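You operate a simulated robot arm through the tools that you are given. There is no shell and no other tool. Be economical: measure what you need, move in short steps, check, and stop when the job is done.

Carry out the task below with a simulated robot arm. There is one attempt and no reset: what you move stays moved.

Task
The white analyser shows DUST: brush its mesh clean and run it again.
Fine: Switch off first; dust brushed while it runs spoils it. Use the blue brush, leave the mesh in, put the brush back. Slide the shelf home, latch it, then switch on; it stays on. Dry hands at the toggle; drop nothing, keep fingers out of the slide. Set down upright: brush. What is to be rubbed or washed off counts as gone when no trace of it is left.

The check looks at the end state, three seconds after you hand in, the way a careful person would. Anything else that was tipped, shoved, dropped, spilled or broken makes it a failure.

Robot
A 6-joint arm with a two-finger parallel gripper on a trunk, on a base that drives. Base frame: it is fixed to the floor where the robot stands at the start and does not move with it; the origin is under the middle of the robot, x ahead of it, y to its left, z up. Readings come in cm, rad, newtons and seconds.
With the tool pointing down near the work surface it reaches from about 36 to 82 cm from the robot's upright axis, wherever it stands. Its first joint turns from -2.897 to 2.897 rad. Places, roughly: blue toggle [60, -50, 140]; brush [-500, 225, 100]; grey toggle [70, -50, 100]; lower panel latch [50, 0, 70]; lower panel shelf [70, -30, 70]; lower screen latch [50, -70, 70]; mesh [-550, 125, 175]; silver toggle [60, -120, 80]; upper panel latch [90, -20, 100]; upper screen latch [50, -70, 100]; white toggle [50, -10, 80]. Payload 3.91 kg.
The TCP is the grasp point between the finger pads, 3 cm short of the fingertips. In the tool frame z runs along the fingers and y along their closing line. Largest opening 11 cm; finger width 2, thickness 1; the body of the gripper, 4.8 by 11.2 cm, starts 5.5 cm behind the TCP.
Orientation is that of the tool frame in the base frame, as a unit quaternion [x, y, z, w]. With the fingers straight down and closing along the base's y, the tool's x points along the base's -x, its y along +y and its z along -z.

Tools
- The arm moves only by the tool jog_arm. Its argument "rows" is a list of rows, each a list of 3 entries, a list of its own where there are three numbers: the shift along the base's x, y, z in m, then the turn, a rotation vector about the base's x, y, z in rad, then the opening, from 0 (shut) to 1 (fully open). In form: [[[dx, dy, dz], [ax, ay, az], grip], ...]. A call has 1 to 20 rows; each row is the pose to reach, as a shift and turn from the pose commanded when the call began. Rows are played at 5 a second. More than 5 cm and 0.15 rad between two rows, or a gripper value outside its range, and nothing of the call is played. A pose out of reach is approached as far as the arm can. The call stops where the force on the tool passes 70 N (or 10 N more than at its start, if that is more) or the arm is blocked; 0.2 s more then pass. Each finger travels about 4.5 cm/s and halts on what it meets, pressing with about 22 N; the grip force reading is that of the motor and also rises with nothing between the fingers. The clock runs only during rows and for 0.2 s after the last one: add rows that repeat a pose to give the fingers time. It gives the time, the measured TCP pose, the force on the tool (base axes), the opening and the grip force at its end, in the units of the frame above (readings bear some noise), with the torque about the TCP (base axes, N m) and any sound that the robot's microphone picked up.
- Cameras (640 x 400 px; columns grow to the right, rows downward): "scene" is now at [-5.39, 5.93, 145.64]; the picture's right is [-0.95, -0.33, 0.00], its down [-0.25, 0.74, -0.62] and it looks along [0.20, -0.59, -0.78] (base axes); focal length 269 px, centre (320, 200). "wrist" rides on the gripper at [7.7, 0.7, -11.4] in the tool frame; the picture's right is [-0.09, 1.00, 0.00], its down [-0.80, -0.07, -0.59] and it looks along [-0.59, -0.05, 0.80] (tool axes); focal length 270 px, centre (320, 200). There is no depth. A picture from a camera that has moved, and an enlarged one, comes with that camera's place and axes in the base frame and with its lens.
- capture(camera): a new picture of that camera. It takes no simulated time.
- lift_body(by): slides the trunk up (or, below 0, down) by that many cm; the arm and the scene camera ride with it, the base frame stays. It gives what a move gives, with no picture.
- steer(legs): drives the robot by 1 to 6 legs, each [ahead, turn to the left] in cm and rad, along the robot's own axes; the way and the turn of a leg run together, so that a leg with both is an arc; at most 150 cm and 3.142 rad a leg. The arm and the cameras ride along, it lands a little off, and it stops where it bumps. It gives what a move gives.
- aim_head(pan, tilt): turns the head with the scene camera to pan (to the left, within 2.705 rad either way) and tilt (down, from -0.506 to 1.204), counted from straight ahead of the robot. It gives what a move gives.
- inspect(camera, box): a new picture of the part [left, top, right, bottom] of that camera's present view, enlarged. It takes no simulated time.
- close_job(): hands the job in; it is judged then, once.

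Work in short steps. Places have to be worked out from the pictures, the camera data and where the tool is seen: move nearer, look again, correct. Check each grasp and each placing, and mend what went wrong. You have 120 turns and 90 pictures in all, those below and enlarged ones among them. Open the gripper and draw the arm clear of the work before you hand the job in, unless the task says otherwise; then end with one line.

The tools are called after ">>>" as a command line: name --argument value ..., lists and objects as JSON in quotes. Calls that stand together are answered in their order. jog_arm: Moves the arm, as the interface text tells. Its arguments: {"type":"object","properties":{"rows":{"type":"array","items":{"type":"array"}}},"required":["rows"]} The other tools are called the same way: lift_body (by) slides the trunk up or down; steer (legs) drives the base; aim_head (pan, tilt) turns the head that bears the scene camera; capture (camera) takes a picture; inspect (camera, box) takes an enlarged picture of a part of a camera's view; close_job () hands the job in.

At the start:

```text
clock: 0.0
ee_pos: [36.94, -23.42, 115.4]
orientation: [-0.002, 1.0, 0.0, 0.0]
contact_force: [0.3, -0.1, -0.1]
moment: [-0.01, -0.01, 0.0]
width: 10.99
finger_force: 0.0
trunk travel left (down, up): [-42.5, 18.5]
robot x, y, heading: [-0.47, -1.92, -0.003]
head pan, tilt: [-1.237, 0.897]
```

scene: 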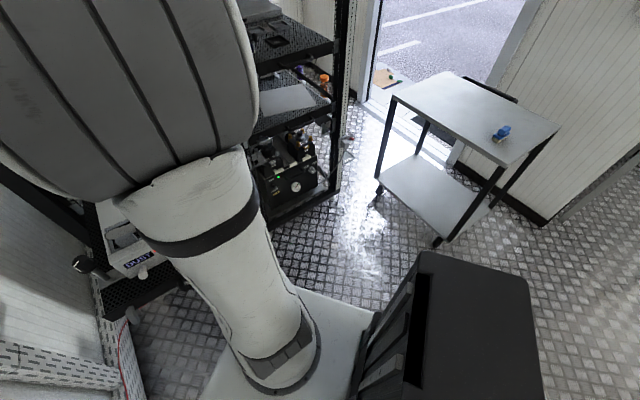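
wrist: 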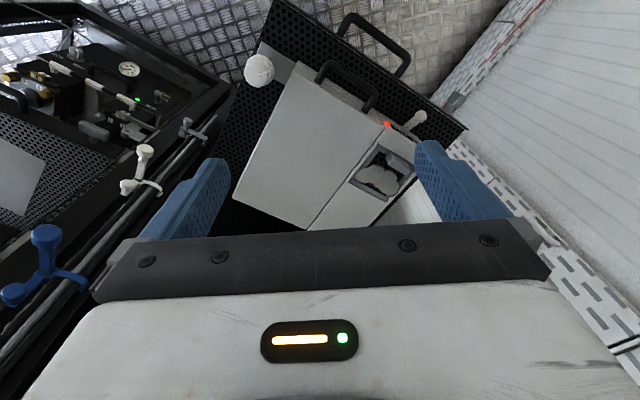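

The first views show a rack with the white analyser low to the right, and a cart with something blue on it. I'll enlarge these parts.

>>> inspect --camera "wrist" --box '[180, 0, 520, 230]'

>>> inspect --camera "scene" --box '[370, 60, 570, 185]'

>>> inspect --camera "scene" --box '[60, 170, 260, 300]'

```text
1.74 times, centred on (350, 115) of wrist
camera zoom: at [29.3, -22.79, 126.8], right [0.08, 1.0, 0.0], down [0.8, -0.07, 0.59], along [0.59, -0.05, -0.8], focal length 470 px, centre (268, 348)
```

zoom: 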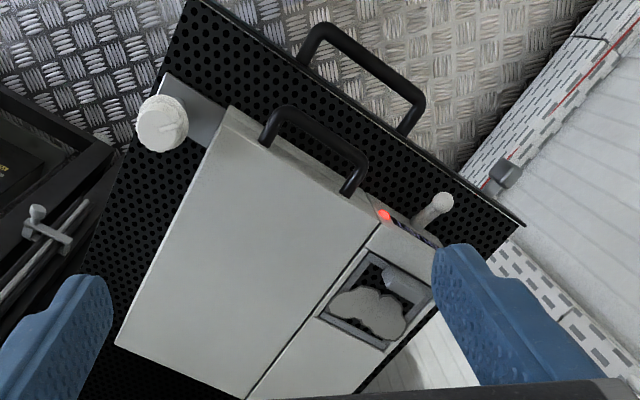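

```text
3.20 times, centred on (470, 122) of scene
camera zoom: at [-5.39, 5.93, 145.64], right [-0.95, -0.33, 0.0], down [-0.25, 0.74, -0.62], along [0.2, -0.59, -0.78], focal length 862 px, centre (-160, 448)
```

zoom: 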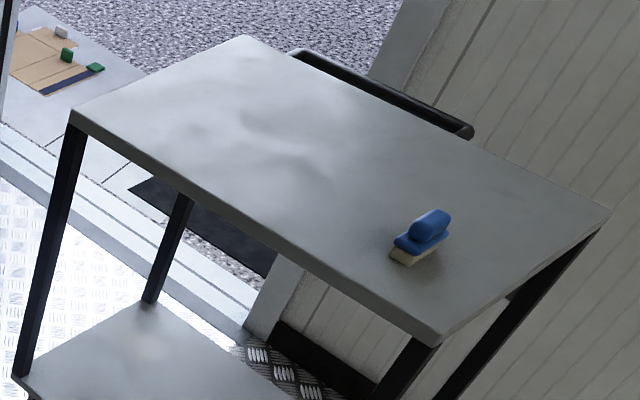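

```text
3.08 times, centred on (160, 235) of scene
camera zoom: at [-5.39, 5.93, 145.64], right [-0.95, -0.33, 0.0], down [-0.25, 0.74, -0.62], along [0.2, -0.59, -0.78], focal length 828 px, centre (812, 92)
```

zoom: 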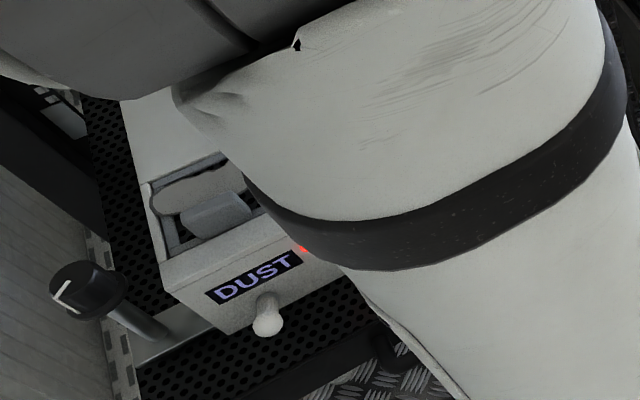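

The red LED triangulates to about (47,-12,82), and the brush sits on the cart at about (-45,-98,80). I'll turn the head to see the rack without the arm in the way.

>>> aim_head --pan -0.4 --tilt 0.8

>>> capture --camera "scene"

```text
clock: 1.2
ee_pos: [36.88, -23.33, 115.36]
orientation: [-0.003, 1.0, 0.0, 0.0]
contact_force: [-0.3, 1.5, -0.6]
moment: [0.02, -0.02, -0.01]
width: 11.01
finger_force: 0.0
trunk travel left (down, up): [-42.5, 18.5]
robot x, y, heading: [-0.09, -1.99, 0.002]
head pan, tilt: [-0.4, 0.799]
```

```text
84 pictures are left
camera scene: at [-0.44, 9.94, 146.39], right [-0.39, -0.92, 0.0], down [-0.66, 0.28, -0.7], along [0.64, -0.27, -0.72], focal length 269 px, centre (320, 200)
```

scene: 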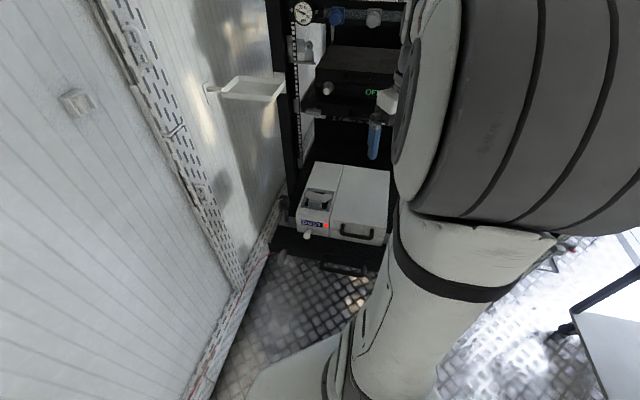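

The analyser now shows on a pulled-out shelf at the front of the rack. I'll enlarge that part.

>>> inspect --camera "scene" --box '[260, 140, 410, 290]'

>>> inspect --camera "scene" --box '[250, 0, 430, 150]'

```text
2.67 times, centred on (335, 215) of scene
camera zoom: at [-0.44, 9.94, 146.39], right [-0.39, -0.92, 0.0], down [-0.66, 0.28, -0.7], along [0.64, -0.27, -0.72], focal length 718 px, centre (280, 160)
```

zoom: 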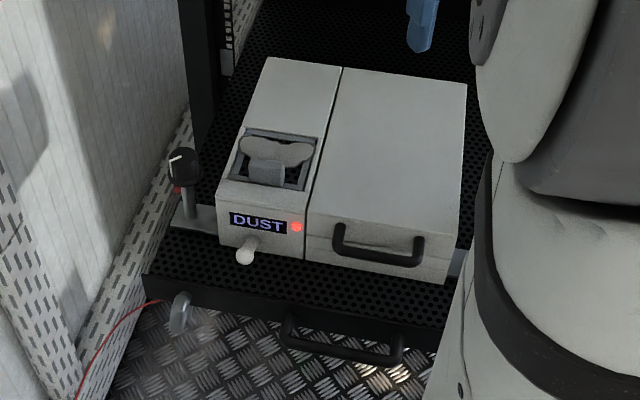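

```text
2.67 times, centred on (340, 75) of scene
camera zoom: at [-0.44, 9.94, 146.39], right [-0.39, -0.92, 0.0], down [-0.66, 0.28, -0.7], along [0.64, -0.27, -0.72], focal length 718 px, centre (267, 533)
```

zoom: 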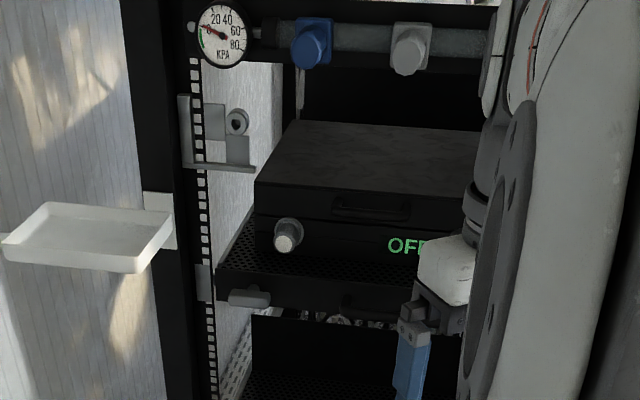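

The toggle, display and mesh bay are in view, and a grey lever hangs at the shelf front on the left. The upper shelf has a similar one lying horizontal, so that is probably the latched pose. I'll bring the wrist camera closer.

>>> jog_arm --rows '[[[0, 0.04, -0.03], [0, 0, 0], 0.5], [[0, 0.08, -0.06], [0, 0, 0], 0.0], [[-0.01, 0.11, -0.1], [0, 0, 0], 0.0], [[-0.02, 0.13, -0.13], [0, 0, 0], 0.0], [[-0.02, 0.13, -0.13], [0, 0, 0], 0.0], [[-0.02, 0.13, -0.13], [0, 0, 0], 0.0]]'

>>> capture --camera "wrist"

>>> capture --camera "scene"

```text
refused: row 3 steps farther than a row can; nothing moved
```

```text
81 pictures are left
camera wrist: at [29.3, -22.79, 126.8], right [0.08, 1.0, 0.0], down [0.8, -0.07, 0.59], along [0.59, -0.05, -0.8], focal length 270 px, centre (320, 200)
```

wrist: 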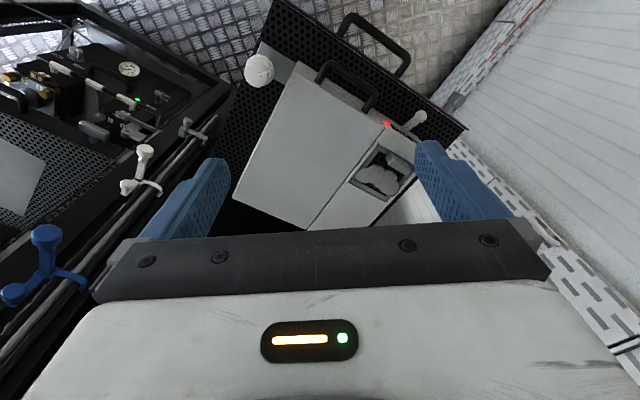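

```text
80 pictures are left
camera scene: at [-0.44, 9.94, 146.39], right [-0.39, -0.92, 0.0], down [-0.66, 0.28, -0.7], along [0.64, -0.27, -0.72], focal length 269 px, centre (320, 200)
```

scene: 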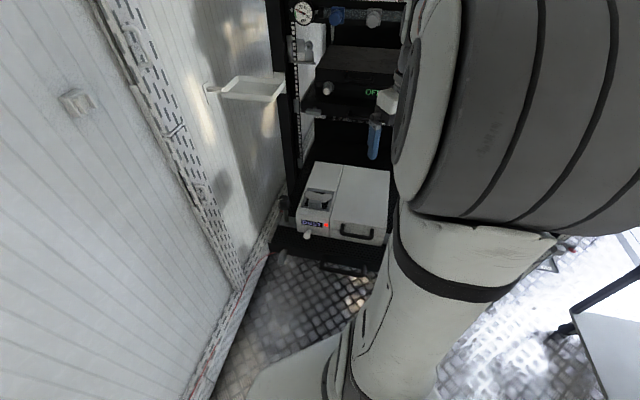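

One row was longer than the 5 cm limit. I'll resend the approach with smaller steps.

>>> jog_arm --rows '[[[0, 0.035, -0.03], [0, 0, 0], 0.5], [[0, 0.065, -0.06], [0, 0, 0], 0.0], [[-0.01, 0.09, -0.09], [0, 0, 0], 0.0], [[-0.02, 0.11, -0.12], [0, 0, 0], 0.0], [[-0.02, 0.12, -0.13], [0, 0, 0], 0.0], [[-0.02, 0.12, -0.13], [0, 0, 0], 0.0]]'

>>> capture --camera "wrist"

>>> capture --camera "scene"

```text
clock: 2.6
ee_pos: [34.95, -11.41, 102.3]
orientation: [-0.001, 1.0, 0.001, 0.0]
contact_force: [0.2, 0.6, 1.6]
moment: [-0.02, -0.01, 0.0]
width: 0.0
finger_force: 12.7
trunk travel left (down, up): [-42.5, 18.5]
robot x, y, heading: [-0.35, -1.68, -0.005]
head pan, tilt: [-0.4, 0.799]
```

```text
79 pictures are left
camera wrist: at [27.3, -10.79, 113.76], right [0.08, 1.0, 0.0], down [0.8, -0.07, 0.59], along [0.59, -0.05, -0.8], focal length 270 px, centre (320, 200)
```

wrist: 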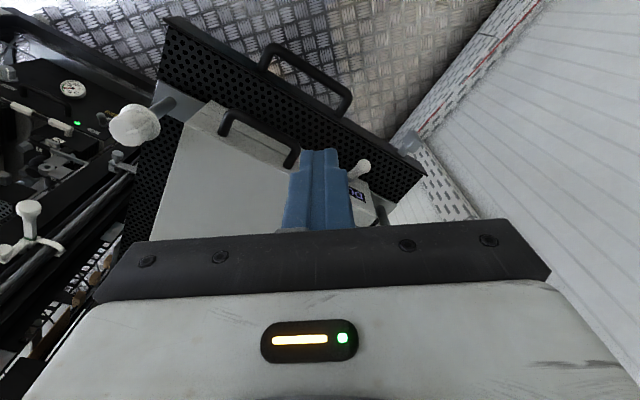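

```text
78 pictures are left
camera scene: at [-0.44, 9.94, 146.4], right [-0.39, -0.92, 0.0], down [-0.66, 0.28, -0.7], along [0.64, -0.27, -0.72], focal length 269 px, centre (320, 200)
```

scene: 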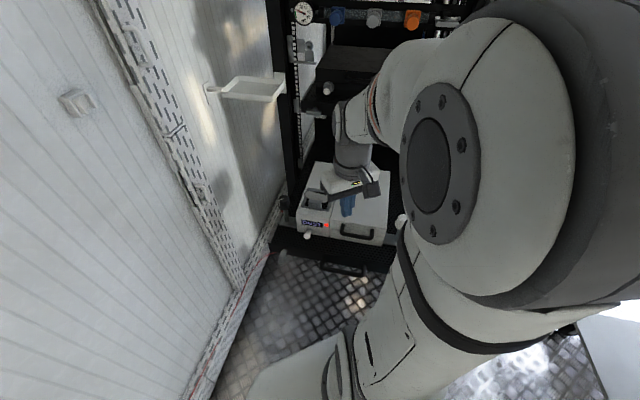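

I'll enlarge the toggle and latch areas from the nearer camera positions.

>>> inspect --camera "wrist" --box '[320, 130, 440, 230]'

>>> inspect --camera "scene" --box '[270, 190, 350, 270]'

>>> inspect --camera "scene" --box '[290, 60, 370, 140]'

```text
4.00 times, centred on (380, 180) of wrist
camera zoom: at [27.3, -10.79, 113.76], right [0.08, 1.0, 0.0], down [0.8, -0.07, 0.59], along [0.59, -0.05, -0.8], focal length 1081 px, centre (80, 280)
```

zoom: 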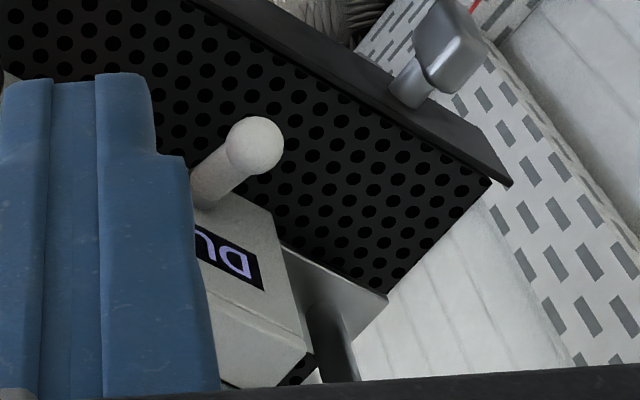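

```text
5.00 times, centred on (310, 230) of scene
camera zoom: at [-0.44, 9.94, 146.4], right [-0.39, -0.92, 0.0], down [-0.66, 0.28, -0.7], along [0.64, -0.27, -0.72], focal length 1346 px, centre (370, 50)
```

zoom: 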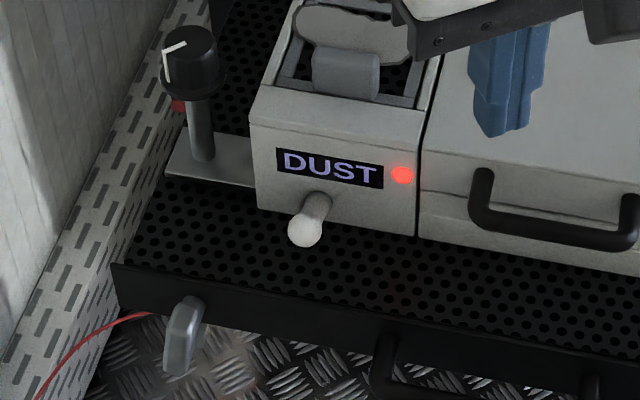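

```text
5.00 times, centred on (330, 100) of scene
camera zoom: at [-0.44, 9.94, 146.4], right [-0.39, -0.92, 0.0], down [-0.66, 0.28, -0.7], along [0.64, -0.27, -0.72], focal length 1346 px, centre (270, 700)
```

zoom: 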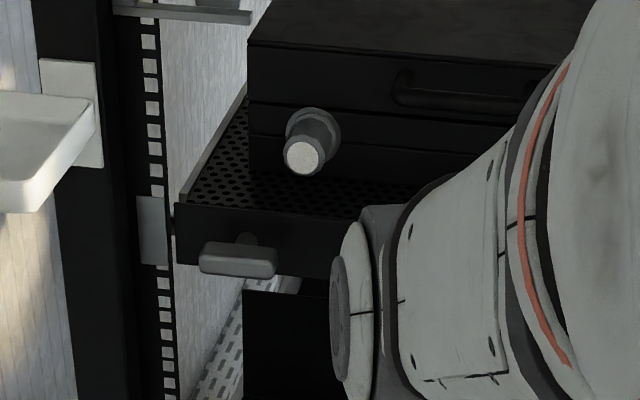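

The toggle ball triangulates to (47.5,-5.9,78.3) with its base near (51.2,-8.4,76), so the lever points up for ON. The rack is turned about -0.59 rad, so I'll yaw the gripper to match and place the closed fingers above and just outside the ball.

>>> jog_arm --rows '[[[0.025, 0.015, -0.02], [0, 0, -0.14], 0.0], [[0.05, 0.03, -0.04], [0, 0, -0.28], 0.0], [[0.075, 0.045, -0.07], [0, 0, -0.42], 0.0], [[0.1, 0.055, -0.1], [0, 0, -0.56], 0.0], [[0.119, 0.06, -0.13], [0, 0, -0.59], 0.0], [[0.119, 0.06, -0.13], [0, 0, -0.59], 0.0]]'

>>> inspect --camera "wrist" --box '[160, 50, 480, 250]'

>>> inspect --camera "scene" --box '[260, 160, 380, 280]'

```text
clock: 4.0
ee_pos: [46.96, -5.55, 89.32]
orientation: [0.289, 0.957, 0.0, 0.001]
contact_force: [-0.5, 0.2, 0.2]
moment: [-0.01, 0.02, 0.04]
width: 0.01
finger_force: 22.1
trunk travel left (down, up): [-42.5, 18.5]
robot x, y, heading: [-0.14, -1.53, -0.004]
head pan, tilt: [-0.4, 0.799]
```

```text
2.00 times, centred on (320, 150) of wrist
camera zoom: at [40.89, -0.6, 100.76], right [0.62, 0.78, 0.0], down [0.63, -0.5, 0.59], along [0.46, -0.37, -0.8], focal length 541 px, centre (320, 300)
```

zoom: 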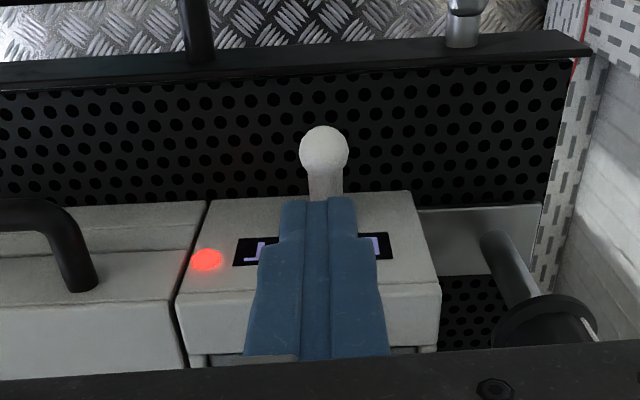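

```text
3.33 times, centred on (320, 220) of scene
camera zoom: at [-0.4, 9.94, 146.4], right [-0.39, -0.92, 0.0], down [-0.66, 0.28, -0.7], along [0.64, -0.27, -0.72], focal length 898 px, centre (320, 133)
```

zoom: 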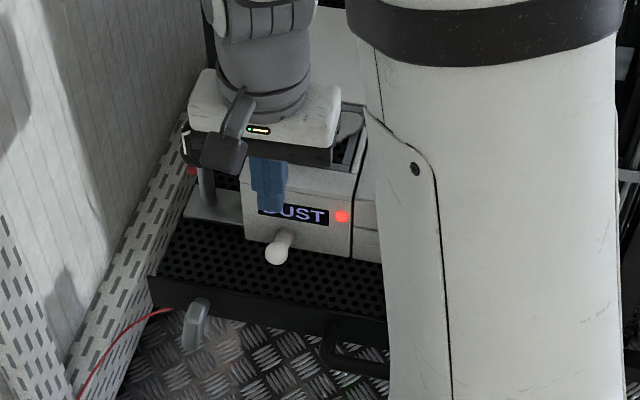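

The black knob sits close to where the gripper body would come down. I'll tilt the tool so its body leans outward, then press the ball down.

>>> jog_arm --rows '[[[-0.01, 0.007, -0.01], [-0.07, -0.104, 0], 0.0], [[-0.012, 0.008, -0.02], [-0.14, -0.208, 0], 0.0], [[-0.012, 0.008, -0.03], [-0.21, -0.312, 0], 0.0], [[-0.009, 0.0065, -0.045], [-0.28, -0.415, 0], 0.0], [[-0.009, 0.0065, -0.055], [-0.28, -0.415, 0], 0.0]]'

>>> inspect --camera "wrist" --box '[160, 50, 480, 250]'

>>> inspect --camera "scene" --box '[260, 160, 380, 280]'

```text
clock: 5.2
ee_pos: [45.99, -4.67, 83.74]
orientation: [0.28, 0.927, -0.073, 0.237]
contact_force: [-0.9, 0.7, -0.4]
moment: [-0.01, 0.01, 0.01]
width: 0.0
finger_force: 21.8
out of reach, approached as far as the arm can: row 4
trunk travel left (down, up): [-42.5, 18.5]
robot x, y, heading: [0.12, -1.6, -0.0]
head pan, tilt: [-0.4, 0.799]
```

```text
2.00 times, centred on (320, 150) of wrist
camera zoom: at [36.2, 2.63, 90.12], right [0.62, 0.79, 0.04], down [0.31, -0.29, 0.91], along [0.72, -0.55, -0.42], focal length 541 px, centre (320, 300)
```

zoom: 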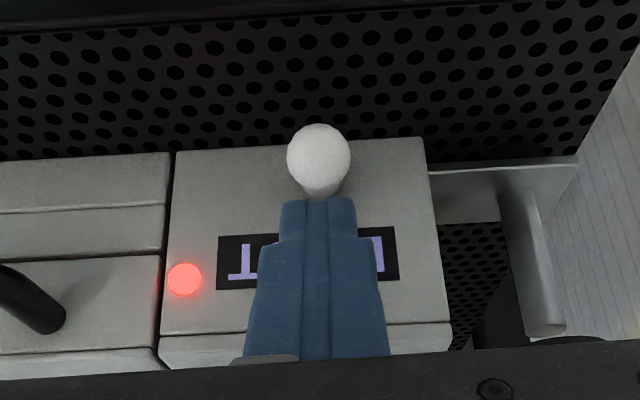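

```text
3.33 times, centred on (320, 220) of scene
camera zoom: at [-0.4, 9.93, 146.4], right [-0.39, -0.92, 0.0], down [-0.66, 0.28, -0.7], along [0.64, -0.27, -0.72], focal length 898 px, centre (320, 133)
```

zoom: 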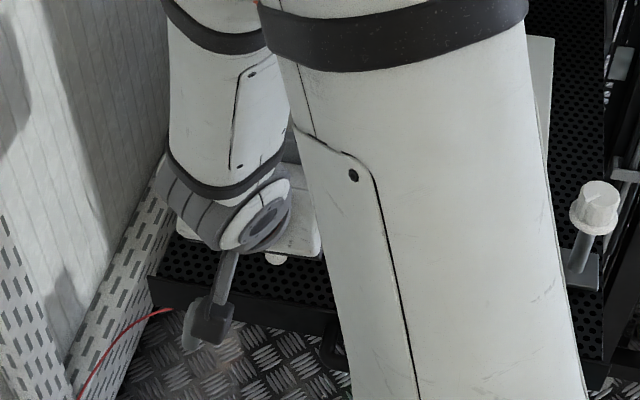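

The tip is about 2 cm above the ball and aligned with it. I'll press straight down.

>>> jog_arm --rows '[[[0, 0, -0.015], [0, 0, 0], 0.0], [[0, 0, -0.027], [0, 0, 0], 0.0], [[0, 0, -0.037], [0, 0, 0], 0.0], [[0, 0, -0.047], [0, 0, 0], 0.0], [[0, 0, -0.055], [0, 0, 0], 0.0], [[0, 0, -0.055], [0, 0, 0], 0.0]]'

>>> inspect --camera "wrist" --box '[160, 50, 480, 250]'

```text
clock: 6.6
ee_pos: [45.95, -4.71, 78.39]
orientation: [0.279, 0.927, -0.073, 0.238]
contact_force: [-0.4, 0.9, 10.0]
moment: [-0.07, -0.13, -0.06]
width: 0.01
finger_force: 22.1
trunk travel left (down, up): [-42.5, 18.5]
robot x, y, heading: [0.05, -1.82, 0.005]
head pan, tilt: [-0.4, 0.799]
```

```text
2.00 times, centred on (320, 150) of wrist
camera zoom: at [36.19, 2.56, 84.68], right [0.62, 0.79, 0.04], down [0.31, -0.29, 0.91], along [0.72, -0.55, -0.42], focal length 541 px, centre (320, 300)
```

zoom: 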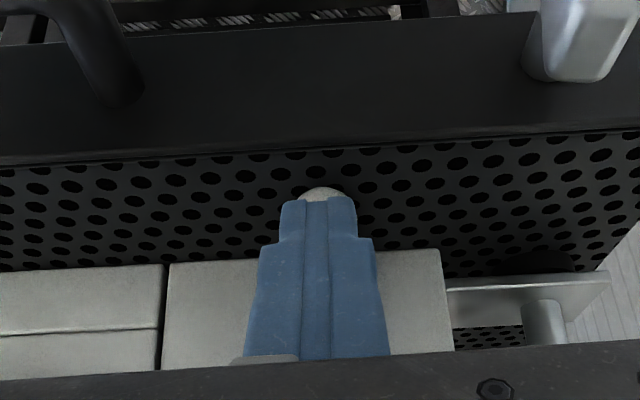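

I read 10 N of contact and no click yet. I'll press further.

>>> jog_arm --rows '[[[0, 0, -0.007], [0, 0, 0], 0.0], [[0, 0, -0.014], [0, 0, 0], 0.0], [[0, 0, -0.02], [0, 0, 0], 0.0], [[0, 0, -0.02], [0, 0, 0], 0.0]]'

>>> inspect --camera "wrist" --box '[160, 50, 480, 250]'

```text
clock: 7.6
ee_pos: [45.85, -4.9, 76.65]
orientation: [0.279, 0.927, -0.074, 0.238]
contact_force: [-10.4, -8.6, 54.4]
moment: [-0.82, -0.24, -0.21]
width: 0.0
finger_force: 22.2
trunk travel left (down, up): [-42.5, 18.5]
robot x, y, heading: [-0.35, -1.67, 0.002]
head pan, tilt: [-0.4, 0.799]
```

```text
2.00 times, centred on (320, 150) of wrist
camera zoom: at [36.03, 2.55, 82.94], right [0.62, 0.79, 0.04], down [0.31, -0.28, 0.91], along [0.72, -0.55, -0.42], focal length 541 px, centre (320, 300)
```

zoom: 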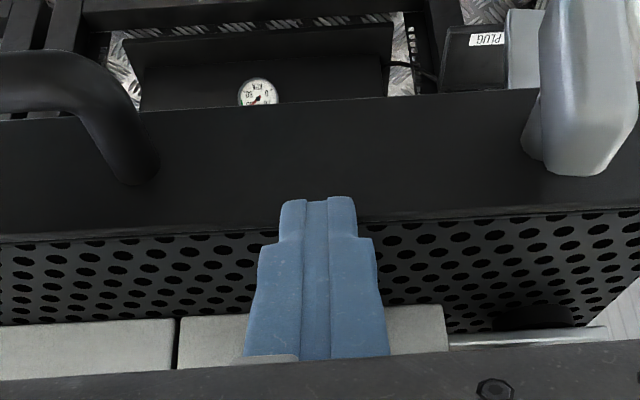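

The force rose to 54 N with the tip at z≈74, so it may be at the lever's end stop. I'll lift and look.

>>> jog_arm --rows '[[[-0.01, 0.007, 0.03], [0, 0, 0], 0.0], [[-0.02, 0.014, 0.07], [0, 0, 0], 0.0], [[-0.02, 0.014, 0.1], [0, 0, 0], 0.0]]'

>>> inspect --camera "wrist" --box '[160, 50, 480, 250]'

```text
clock: 8.4
ee_pos: [43.96, -3.23, 86.34]
orientation: [0.28, 0.928, -0.073, 0.236]
contact_force: [0.2, 0.9, 0.6]
moment: [0.01, -0.01, 0.04]
width: 0.0
finger_force: 22.4
trunk travel left (down, up): [-42.5, 18.5]
robot x, y, heading: [0.16, -1.88, -0.003]
head pan, tilt: [-0.4, 0.799]
```

```text
2.00 times, centred on (320, 150) of wrist
camera zoom: at [34.09, 3.99, 92.7], right [0.62, 0.79, 0.04], down [0.31, -0.29, 0.91], along [0.72, -0.55, -0.42], focal length 541 px, centre (320, 300)
```

zoom: 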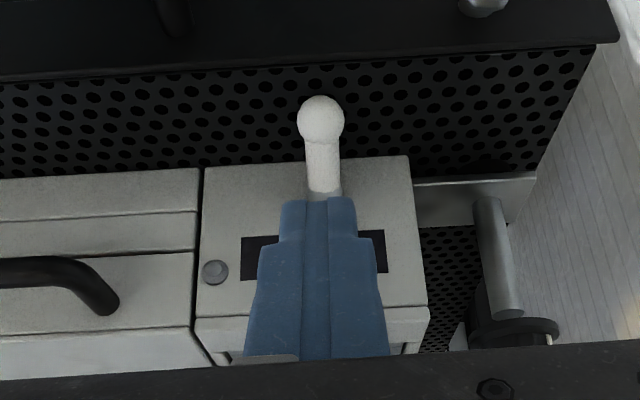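

The toggle is down and the LED and display are dark, so the analyser is off. I'll rise, level the tool and view the mesh from above with the fingers open.

>>> jog_arm --rows '[[[0.0, 0.0, 0.03], [0.07, 0.104, 0], 0.3], [[0.0, 0.0, 0.06], [0.14, 0.208, 0], 0.6], [[0.0, 0.0, 0.09], [0.21, 0.312, 0], 1], [[0.0, 0.0, 0.12], [0.28, 0.415, 0], 1], [[0.0, 0.0, 0.13], [0.28, 0.415, 0], 1], [[0.0, 0.0, 0.13], [0.28, 0.415, 0], 1]]'

>>> capture --camera "wrist"

>>> capture --camera "scene"

```text
clock: 9.8
ee_pos: [44.01, -3.34, 99.38]
orientation: [0.289, 0.957, 0.0, 0.0]
contact_force: [-0.6, -0.3, -0.2]
moment: [0.0, -0.03, -0.02]
width: 11.01
finger_force: 0.1
trunk travel left (down, up): [-42.5, 18.5]
robot x, y, heading: [-0.15, -1.47, -0.001]
head pan, tilt: [-0.4, 0.799]
```

```text
67 pictures are left
camera wrist: at [37.98, 1.46, 110.84], right [0.62, 0.78, 0.0], down [0.63, -0.5, 0.59], along [0.46, -0.37, -0.8], focal length 270 px, centre (320, 200)
```

wrist: 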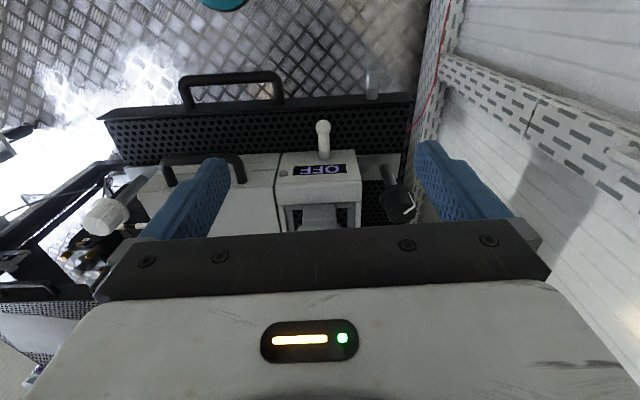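

```text
66 pictures are left
camera scene: at [-0.44, 9.95, 146.39], right [-0.39, -0.92, 0.0], down [-0.66, 0.28, -0.7], along [0.64, -0.27, -0.72], focal length 269 px, centre (320, 200)
```

scene: 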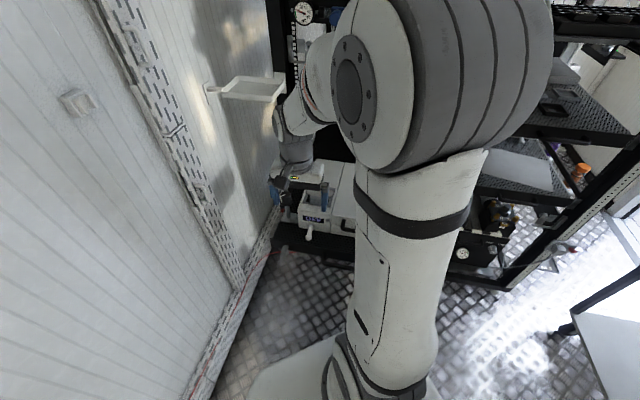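

The display reads OFF. I'll retract the arm to a compact, high pose and look toward the cart before driving.

>>> jog_arm --rows '[[[-0.02, -0.02, 0.03], [0, 0, 0.14], 1], [[-0.03, -0.04, 0.06], [0, 0, 0.28], 1], [[-0.04, -0.06, 0.09], [0, 0, 0.42], 1], [[-0.05, -0.08, 0.12], [0, 0, 0.56], 1], [[-0.05, -0.08, 0.15], [0, 0, 0.59], 1], [[-0.05, -0.08, 0.15], [0, 0, 0.59], 1]]'

>>> aim_head --pan -1.9 --tilt 0.8

>>> capture --camera "scene"

```text
clock: 11.2
ee_pos: [38.81, -11.36, 114.44]
orientation: [-0.002, 1.0, 0.0, 0.001]
contact_force: [0.9, 0.6, 0.3]
moment: [-0.01, -0.02, -0.03]
width: 11.03
finger_force: 0.0
trunk travel left (down, up): [-42.5, 18.5]
robot x, y, heading: [-0.29, -1.66, -0.0]
head pan, tilt: [-0.4, 0.799]
```

```text
clock: 12.8
ee_pos: [38.92, -11.46, 114.31]
orientation: [-0.002, 1.0, 0.0, -0.001]
contact_force: [0.9, 0.5, 0.4]
moment: [0.05, 0.0, 0.02]
width: 11.01
finger_force: 0.0
trunk travel left (down, up): [-42.5, 18.5]
robot x, y, heading: [-0.2, -2.0, 0.004]
head pan, tilt: [-1.901, 0.799]
```

```text
65 pictures are left
camera scene: at [-10.48, 5.46, 146.4], right [-0.95, 0.32, 0.0], down [0.23, 0.68, -0.7], along [-0.23, -0.66, -0.72], focal length 269 px, centre (320, 200)
```

scene: 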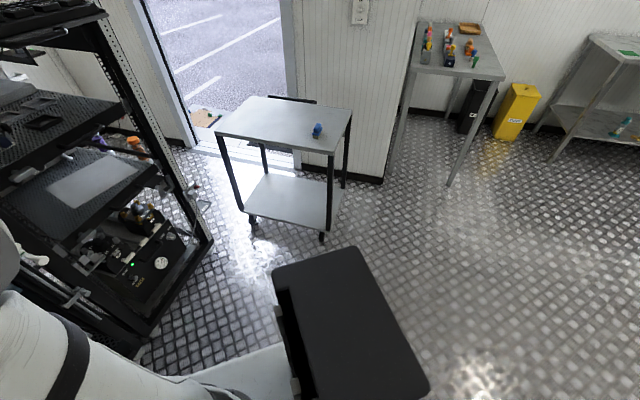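

The cart top is at about z=72 with the brush near (-47,-105). I'll turn right about 2.0 rad and drive 40 cm.

>>> steer --legs '[[0, -1.0], [0, -1.0], [40, 0]]'

>>> aim_head --pan 0.15 --tilt 0.85

>>> capture --camera "scene"

>>> capture --camera "wrist"

```text
clock: 20.3
ee_pos: [-42.05, -69.31, 114.33]
orientation: [0.842, 0.54, 0.0, 0.0]
contact_force: [0.4, 1.0, 0.0]
moment: [-0.06, -0.01, 0.03]
width: 10.99
finger_force: 0.0
trunk travel left (down, up): [-42.5, 18.5]
robot x, y, heading: [-17.47, -38.03, -2.004]
head pan, tilt: [-1.901, 0.799]
```

```text
clock: 22.3
ee_pos: [-42.0, -69.26, 114.36]
orientation: [0.842, 0.539, 0.0, 0.0]
contact_force: [-0.6, -0.4, 0.3]
moment: [0.01, -0.01, -0.02]
width: 10.99
finger_force: 0.0
trunk travel left (down, up): [-42.5, 18.5]
robot x, y, heading: [-17.53, -37.77, -2.004]
head pan, tilt: [0.15, 0.85]
```

```text
64 pictures are left
camera scene: at [-2.82, -44.6, 146.0], right [-0.96, 0.28, 0.0], down [0.21, 0.72, -0.66], along [-0.18, -0.63, -0.75], focal length 269 px, centre (320, 200)
```

scene: 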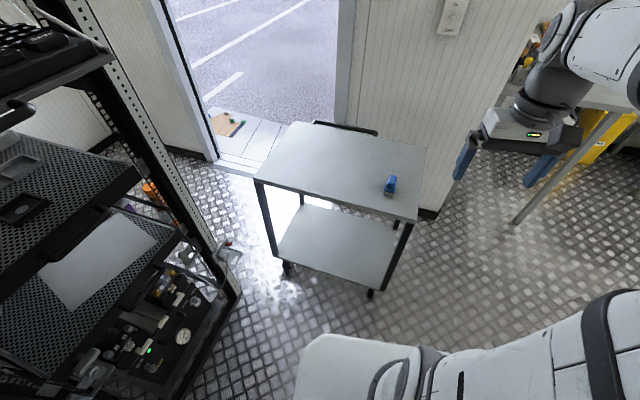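

```text
63 pictures are left
camera wrist: at [-38.18, -62.57, 125.78], right [0.87, -0.5, 0.0], down [-0.4, -0.7, 0.59], along [-0.3, -0.52, -0.8], focal length 270 px, centre (320, 200)
```

wrist: 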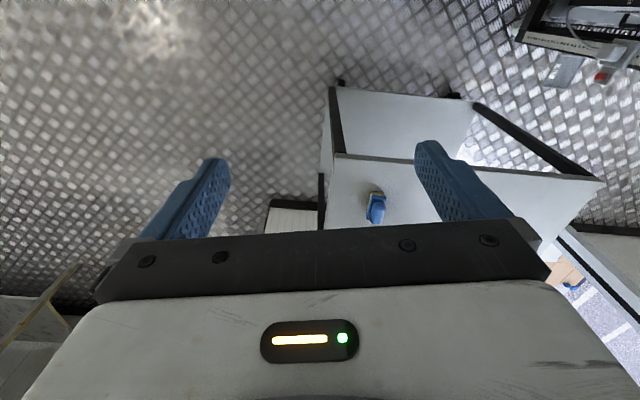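

The brush triangulates to (-46.7,-103.8,75), 72 cm away and in reach. I'll enlarge it to see how it lies.

>>> inspect --camera "wrist" --box '[340, 170, 420, 235]'

>>> inspect --camera "scene" --box '[360, 160, 420, 210]'

```text
6.15 times, centred on (380, 202) of wrist
camera zoom: at [-38.18, -62.57, 125.78], right [0.87, -0.5, 0.0], down [-0.4, -0.7, 0.59], along [-0.3, -0.52, -0.8], focal length 1663 px, centre (-49, 185)
```

zoom: 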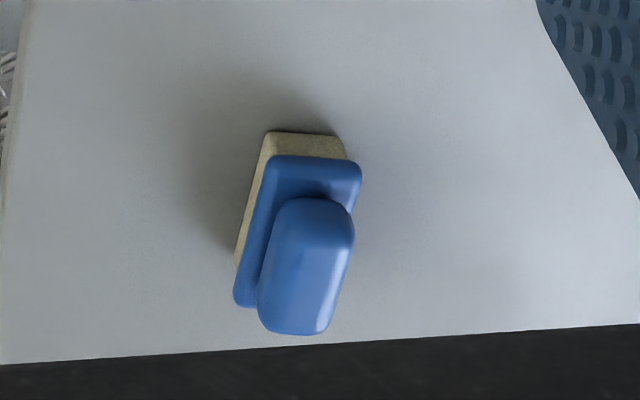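

```text
8.00 times, centred on (390, 185) of scene
camera zoom: at [-2.82, -44.6, 146.0], right [-0.96, 0.28, 0.0], down [0.21, 0.72, -0.66], along [-0.18, -0.63, -0.75], focal length 2154 px, centre (-240, 320)
```

zoom: 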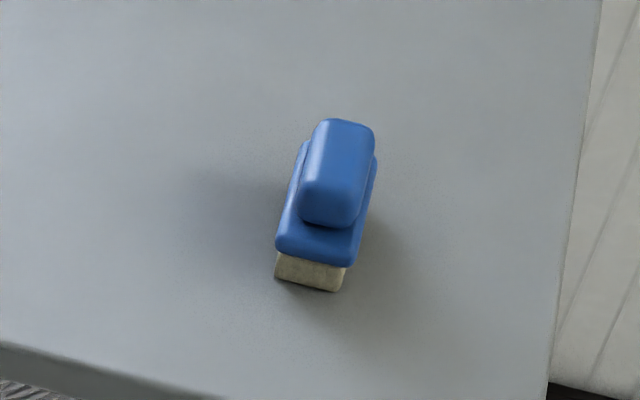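

The brush's long axis runs along (-0.6,-0.8) and it is about 3.4 cm wide. I'll hover over it at (-46.5,-103.5) with the fingers closing across its width.

>>> jog_arm --rows '[[[-0.005, -0.04, -0.02], [0, 0, -0.03], 1], [[-0.01, -0.08, -0.04], [0, 0, -0.06], 1], [[-0.015, -0.12, -0.06], [0, 0, -0.1], 1], [[-0.02, -0.16, -0.08], [0, 0, -0.14], 1], [[-0.025, -0.2, -0.1], [0, 0, -0.18], 1], [[-0.03, -0.24, -0.12], [0, 0, -0.21], 1], [[-0.035, -0.28, -0.14], [0, 0, -0.21], 1], [[-0.04, -0.32, -0.16], [0, 0, -0.21], 1], [[-0.045, -0.342, -0.19], [0, 0, -0.21], 1], [[-0.045, -0.342, -0.22], [0, 0, -0.21], 1], [[-0.045, -0.342, -0.22], [0, 0, -0.21], 1]]'

>>> capture --camera "wrist"

>>> inspect --camera "scene" --box '[340, 120, 450, 220]'

```text
clock: 24.7
ee_pos: [-46.59, -103.47, 92.24]
orientation: [0.894, 0.449, 0.0, 0.0]
contact_force: [0.2, 0.1, 0.1]
moment: [0.0, 0.02, -0.01]
width: 11.02
finger_force: 0.1
trunk travel left (down, up): [-42.5, 18.5]
robot x, y, heading: [-17.49, -37.99, -1.998]
head pan, tilt: [0.15, 0.85]
```

```text
60 pictures are left
camera wrist: at [-41.39, -97.71, 103.8], right [0.75, -0.67, 0.0], down [-0.54, -0.6, 0.59], along [-0.4, -0.44, -0.8], focal length 270 px, centre (320, 200)
```

wrist: 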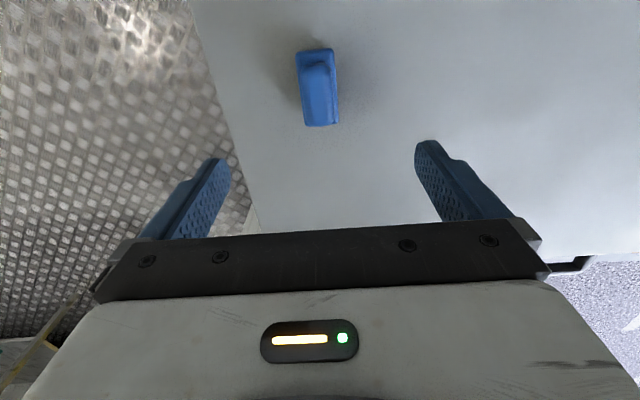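

```text
4.00 times, centred on (395, 170) of scene
camera zoom: at [-2.83, -44.62, 146.0], right [-0.96, 0.28, 0.0], down [0.21, 0.72, -0.66], along [-0.18, -0.63, -0.75], focal length 1077 px, centre (20, 320)
```

zoom: 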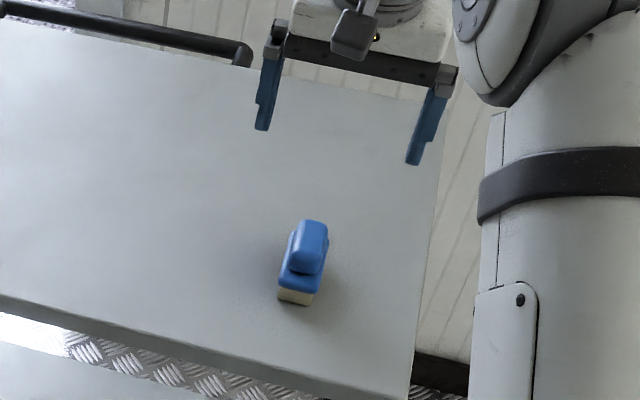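

The brush is centred near (-46.4,-102.8). I'll descend to TCP z=81 with the fingers straddling it and look again.

>>> jog_arm --rows '[[[0.001, 0.003, -0.04], [0, 0, -0.04], 1], [[0.002, 0.007, -0.08], [0, 0, -0.05], 1], [[0.002, 0.007, -0.112], [0, 0, -0.05], 1], [[0.002, 0.007, -0.112], [0, 0, -0.05], 1]]'

>>> capture --camera "wrist"

>>> inspect --camera "scene" --box '[350, 140, 430, 210]'

```text
clock: 25.7
ee_pos: [-46.39, -102.75, 81.13]
orientation: [0.905, 0.426, 0.001, -0.001]
contact_force: [0.3, -0.1, -0.4]
moment: [0.0, -0.01, -0.03]
width: 11.01
finger_force: 0.0
trunk travel left (down, up): [-42.5, 18.5]
robot x, y, heading: [-17.03, -37.86, -2.003]
head pan, tilt: [0.15, 0.85]
```

```text
58 pictures are left
camera wrist: at [-40.94, -97.29, 92.58], right [0.71, -0.7, 0.0], down [-0.57, -0.57, 0.59], along [-0.42, -0.42, -0.8], focal length 270 px, centre (320, 200)
```

wrist: 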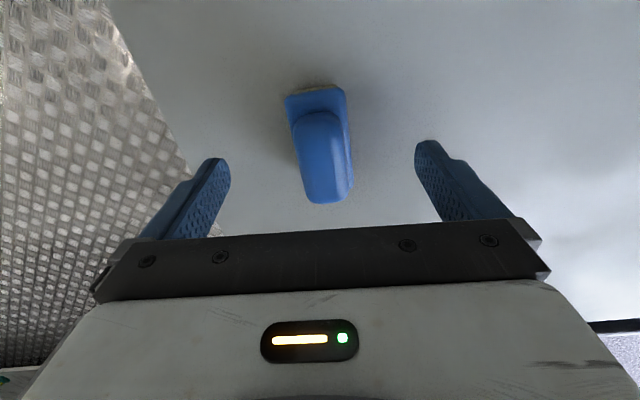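

```text
5.71 times, centred on (390, 175) of scene
camera zoom: at [-2.84, -44.64, 146.0], right [-0.96, 0.28, 0.0], down [0.21, 0.72, -0.66], along [-0.18, -0.63, -0.75], focal length 1539 px, centre (-80, 343)
```

zoom: 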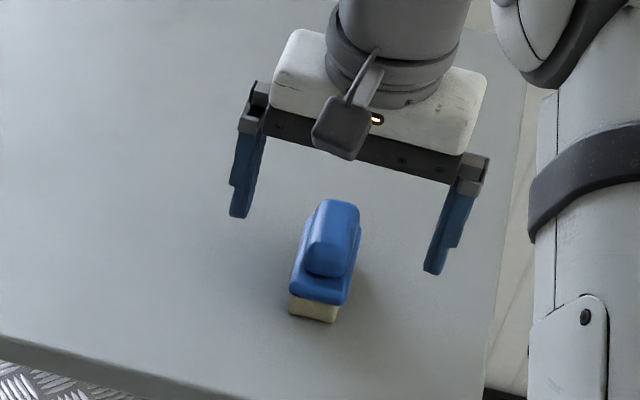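

The handle's top is near z≈79.5 and the table near 74. I'll centre over the handle, lower slightly so the tips sit just above the brush back, and close.

>>> jog_arm --rows '[[[0.005, 0.003, -0.007], [0, 0, 0.03], 1], [[0.005, 0.003, -0.007], [0, 0, 0.03], 0.7], [[0.005, 0.003, -0.007], [0, 0, 0.03], 0.4], [[0.005, 0.003, -0.007], [0, 0, 0.03], 0.2], [[0.005, 0.003, -0.007], [0, 0, 0.03], 0.0], [[0.005, 0.003, -0.007], [0, 0, 0.03], 0.0], [[0.005, 0.003, -0.007], [0, 0, 0.03], 0.0], [[0.005, 0.003, -0.007], [0, 0, 0.03], 0.0]]'

>>> inspect --camera "wrist" --box '[220, 50, 420, 230]'

>>> inspect --camera "scene" --box '[350, 140, 430, 210]'

```text
clock: 27.5
ee_pos: [-45.91, -102.47, 80.47]
orientation: [0.898, 0.439, 0.0, 0.0]
contact_force: [0.4, 0.4, 0.0]
moment: [0.01, -0.02, 0.01]
width: 2.72
finger_force: 22.0
trunk travel left (down, up): [-42.5, 18.5]
robot x, y, heading: [-17.64, -37.43, -2.002]
head pan, tilt: [0.15, 0.85]
```

```text
2.22 times, centred on (320, 140) of wrist
camera zoom: at [-40.58, -96.83, 91.94], right [0.73, -0.68, 0.0], down [-0.55, -0.59, 0.59], along [-0.4, -0.44, -0.8], focal length 601 px, centre (320, 333)
```

zoom: 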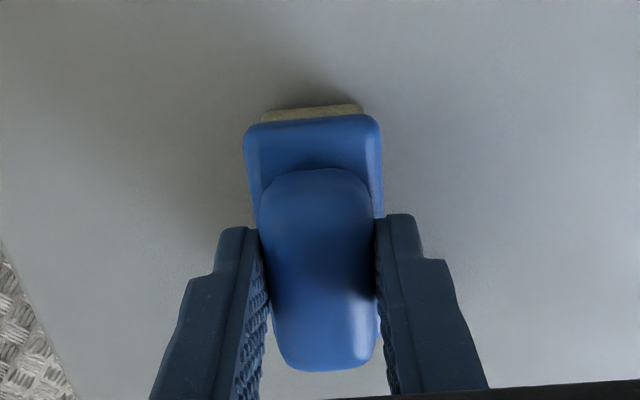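

```text
5.71 times, centred on (390, 175) of scene
camera zoom: at [-2.83, -44.62, 146.0], right [-0.96, 0.28, 0.0], down [0.21, 0.72, -0.66], along [-0.18, -0.63, -0.75], focal length 1539 px, centre (-80, 343)
```

zoom: 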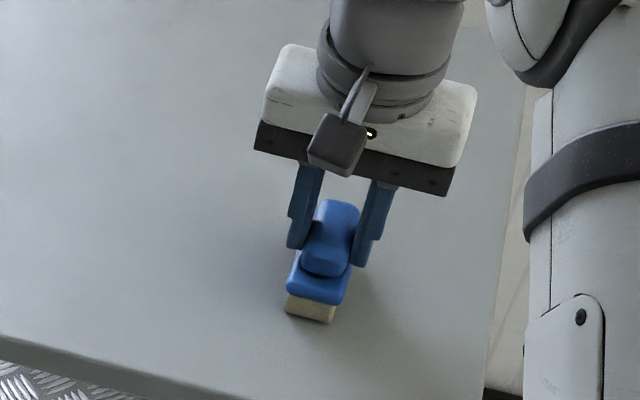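

The grip is firm on the handle at 2.72 cm width. I'll lift straight up and check.

>>> jog_arm --rows '[[[0, 0, 0.02], [0, 0, 0], 0], [[0, 0, 0.06], [0, 0, 0], 0], [[0, 0, 0.1], [0, 0, 0], 0], [[0.0, 0.0, 0.15], [0, 0, 0], 0], [[0, 0, 0.2], [0, 0, 0], 0], [[0, 0, 0.25], [0, 0, 0], 0]]'

>>> inspect --camera "wrist" --box '[220, 50, 420, 230]'

>>> inspect --camera "scene" --box '[340, 60, 480, 200]'

```text
clock: 28.9
ee_pos: [-45.76, -102.52, 105.48]
orientation: [0.898, 0.44, 0.0, 0.001]
contact_force: [0.6, 0.2, -0.4]
moment: [0.01, 0.02, -0.04]
width: 2.72
finger_force: 22.0
trunk travel left (down, up): [-42.5, 18.5]
robot x, y, heading: [-17.26, -37.8, -2.001]
head pan, tilt: [0.15, 0.85]
```

```text
2.22 times, centred on (320, 140) of wrist
camera zoom: at [-40.52, -96.88, 116.96], right [0.73, -0.68, 0.0], down [-0.55, -0.59, 0.59], along [-0.4, -0.43, -0.8], focal length 601 px, centre (320, 333)
```

zoom: 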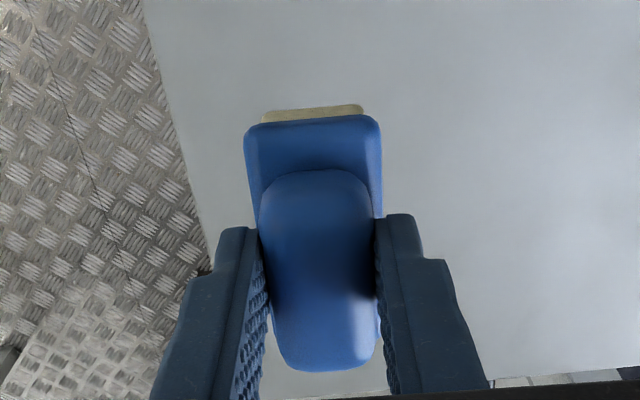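

```text
2.86 times, centred on (410, 130) of scene
camera zoom: at [-2.82, -44.6, 146.0], right [-0.96, 0.28, 0.0], down [0.21, 0.72, -0.66], along [-0.18, -0.63, -0.75], focal length 769 px, centre (63, 400)
```

zoom: 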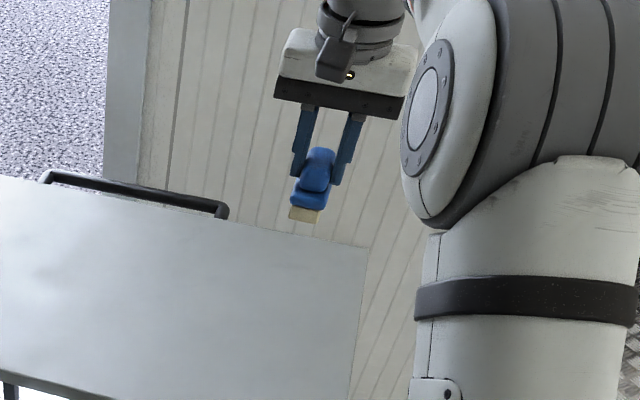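

The brush is held square. I'll retract the arm to the compact pose, back off 40 cm and turn left to face the rack at heading about -0.59.

>>> jog_arm --rows '[[[0.004, 0.04, 0.01], [0, 0, 0.03], 0], [[0.008, 0.08, 0.02], [0, 0, 0.06], 0], [[0.013, 0.12, 0.03], [0, 0, 0.1], 0], [[0.017, 0.16, 0.04], [0, 0, 0.14], 0], [[0.021, 0.2, 0.05], [0, 0, 0.18], 0], [[0.025, 0.24, 0.06], [0, 0, 0.22], 0], [[0.029, 0.28, 0.07], [0, 0, 0.23], 0], [[0.033, 0.31, 0.08], [0, 0, 0.23], 0], [[0.037, 0.332, 0.09], [0, 0, 0.23], 0], [[0.037, 0.332, 0.09], [0, 0, 0.23], 0]]'

>>> steer --legs '[[-40, 0], [0, 0.7], [0, 0.71]]'

>>> aim_head --pan 0.25 --tilt 0.8

>>> capture --camera "scene"

>>> capture --camera "wrist"

```text
clock: 31.1
ee_pos: [-42.26, -69.16, 114.39]
orientation: [0.842, 0.54, 0.0, 0.0]
contact_force: [0.2, -0.2, -0.6]
moment: [0.01, -0.02, 0.01]
width: 2.73
finger_force: 22.1
trunk travel left (down, up): [-42.5, 18.5]
robot x, y, heading: [-17.19, -37.56, -2.004]
head pan, tilt: [0.15, 0.85]
```

```text
clock: 37.4
ee_pos: [26.56, -30.72, 114.32]
orientation: [0.29, 0.957, 0.001, 0.0]
contact_force: [0.0, -0.1, -0.7]
moment: [-0.02, 0.02, 0.02]
width: 2.74
finger_force: 21.8
trunk travel left (down, up): [-42.5, 18.5]
robot x, y, heading: [-0.97, -1.76, -0.592]
head pan, tilt: [0.15, 0.85]
```

```text
clock: 38.0
ee_pos: [26.57, -30.77, 114.31]
orientation: [0.29, 0.957, 0.0, 0.001]
contact_force: [0.1, 0.5, -0.9]
moment: [0.0, -0.01, 0.02]
width: 2.68
finger_force: 21.9
trunk travel left (down, up): [-42.5, 18.5]
robot x, y, heading: [-1.45, -1.89, -0.597]
head pan, tilt: [0.25, 0.799]
```

```text
52 pictures are left
camera scene: at [8.49, 11.76, 146.39], right [-0.34, -0.94, 0.0], down [-0.67, 0.24, -0.7], along [0.66, -0.24, -0.72], focal length 269 px, centre (320, 200)
```

scene: 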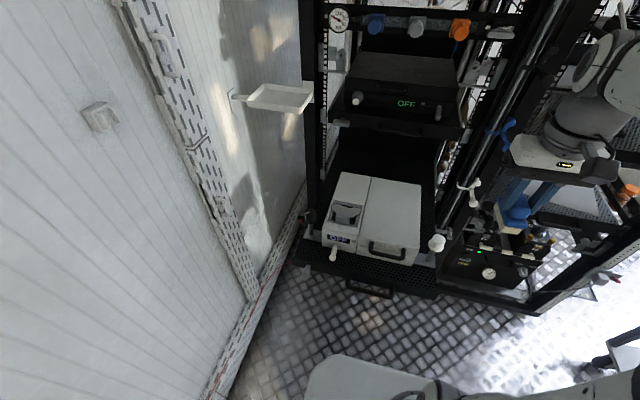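

```text
51 pictures are left
camera wrist: at [20.56, -26.04, 125.8], right [0.63, 0.78, 0.0], down [0.63, -0.5, 0.59], along [0.46, -0.37, -0.8], focal length 270 px, centre (320, 200)
```

wrist: 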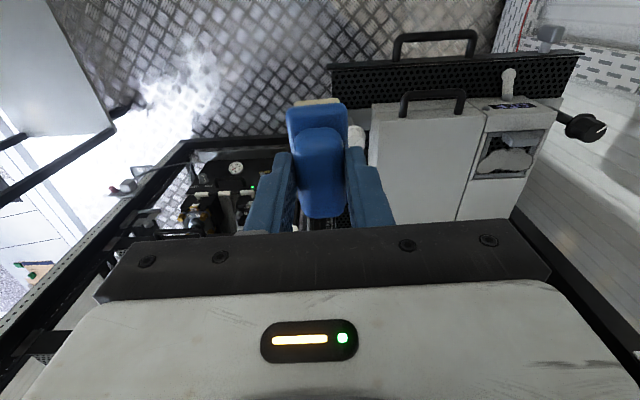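

Both cameras see the mesh bay clearly. I'll enlarge it in each to locate it in 3D.

>>> inspect --camera "wrist" --box '[450, 80, 570, 200]'

>>> inspect --camera "scene" --box '[300, 165, 400, 265]'

```text
3.33 times, centred on (510, 140) of wrist
camera zoom: at [20.56, -26.04, 125.8], right [0.63, 0.78, 0.0], down [0.63, -0.5, 0.59], along [0.46, -0.37, -0.8], focal length 901 px, centre (-313, 400)
```

zoom: 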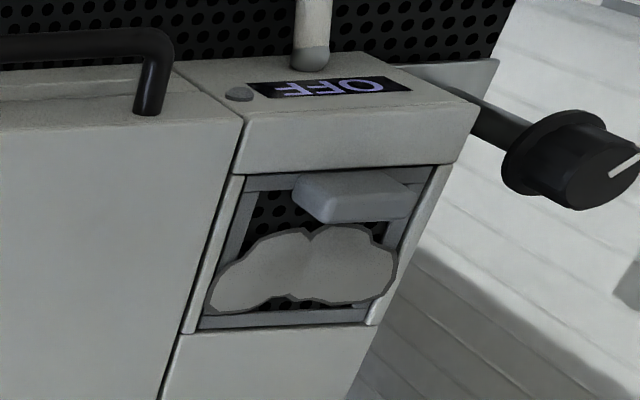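

```text
4.00 times, centred on (350, 215) of scene
camera zoom: at [8.49, 11.76, 146.39], right [-0.34, -0.94, 0.0], down [-0.67, 0.24, -0.7], along [0.66, -0.24, -0.72], focal length 1077 px, centre (200, 140)
```

zoom: 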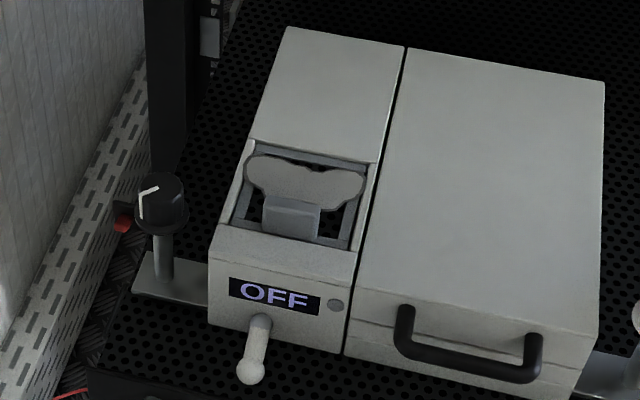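

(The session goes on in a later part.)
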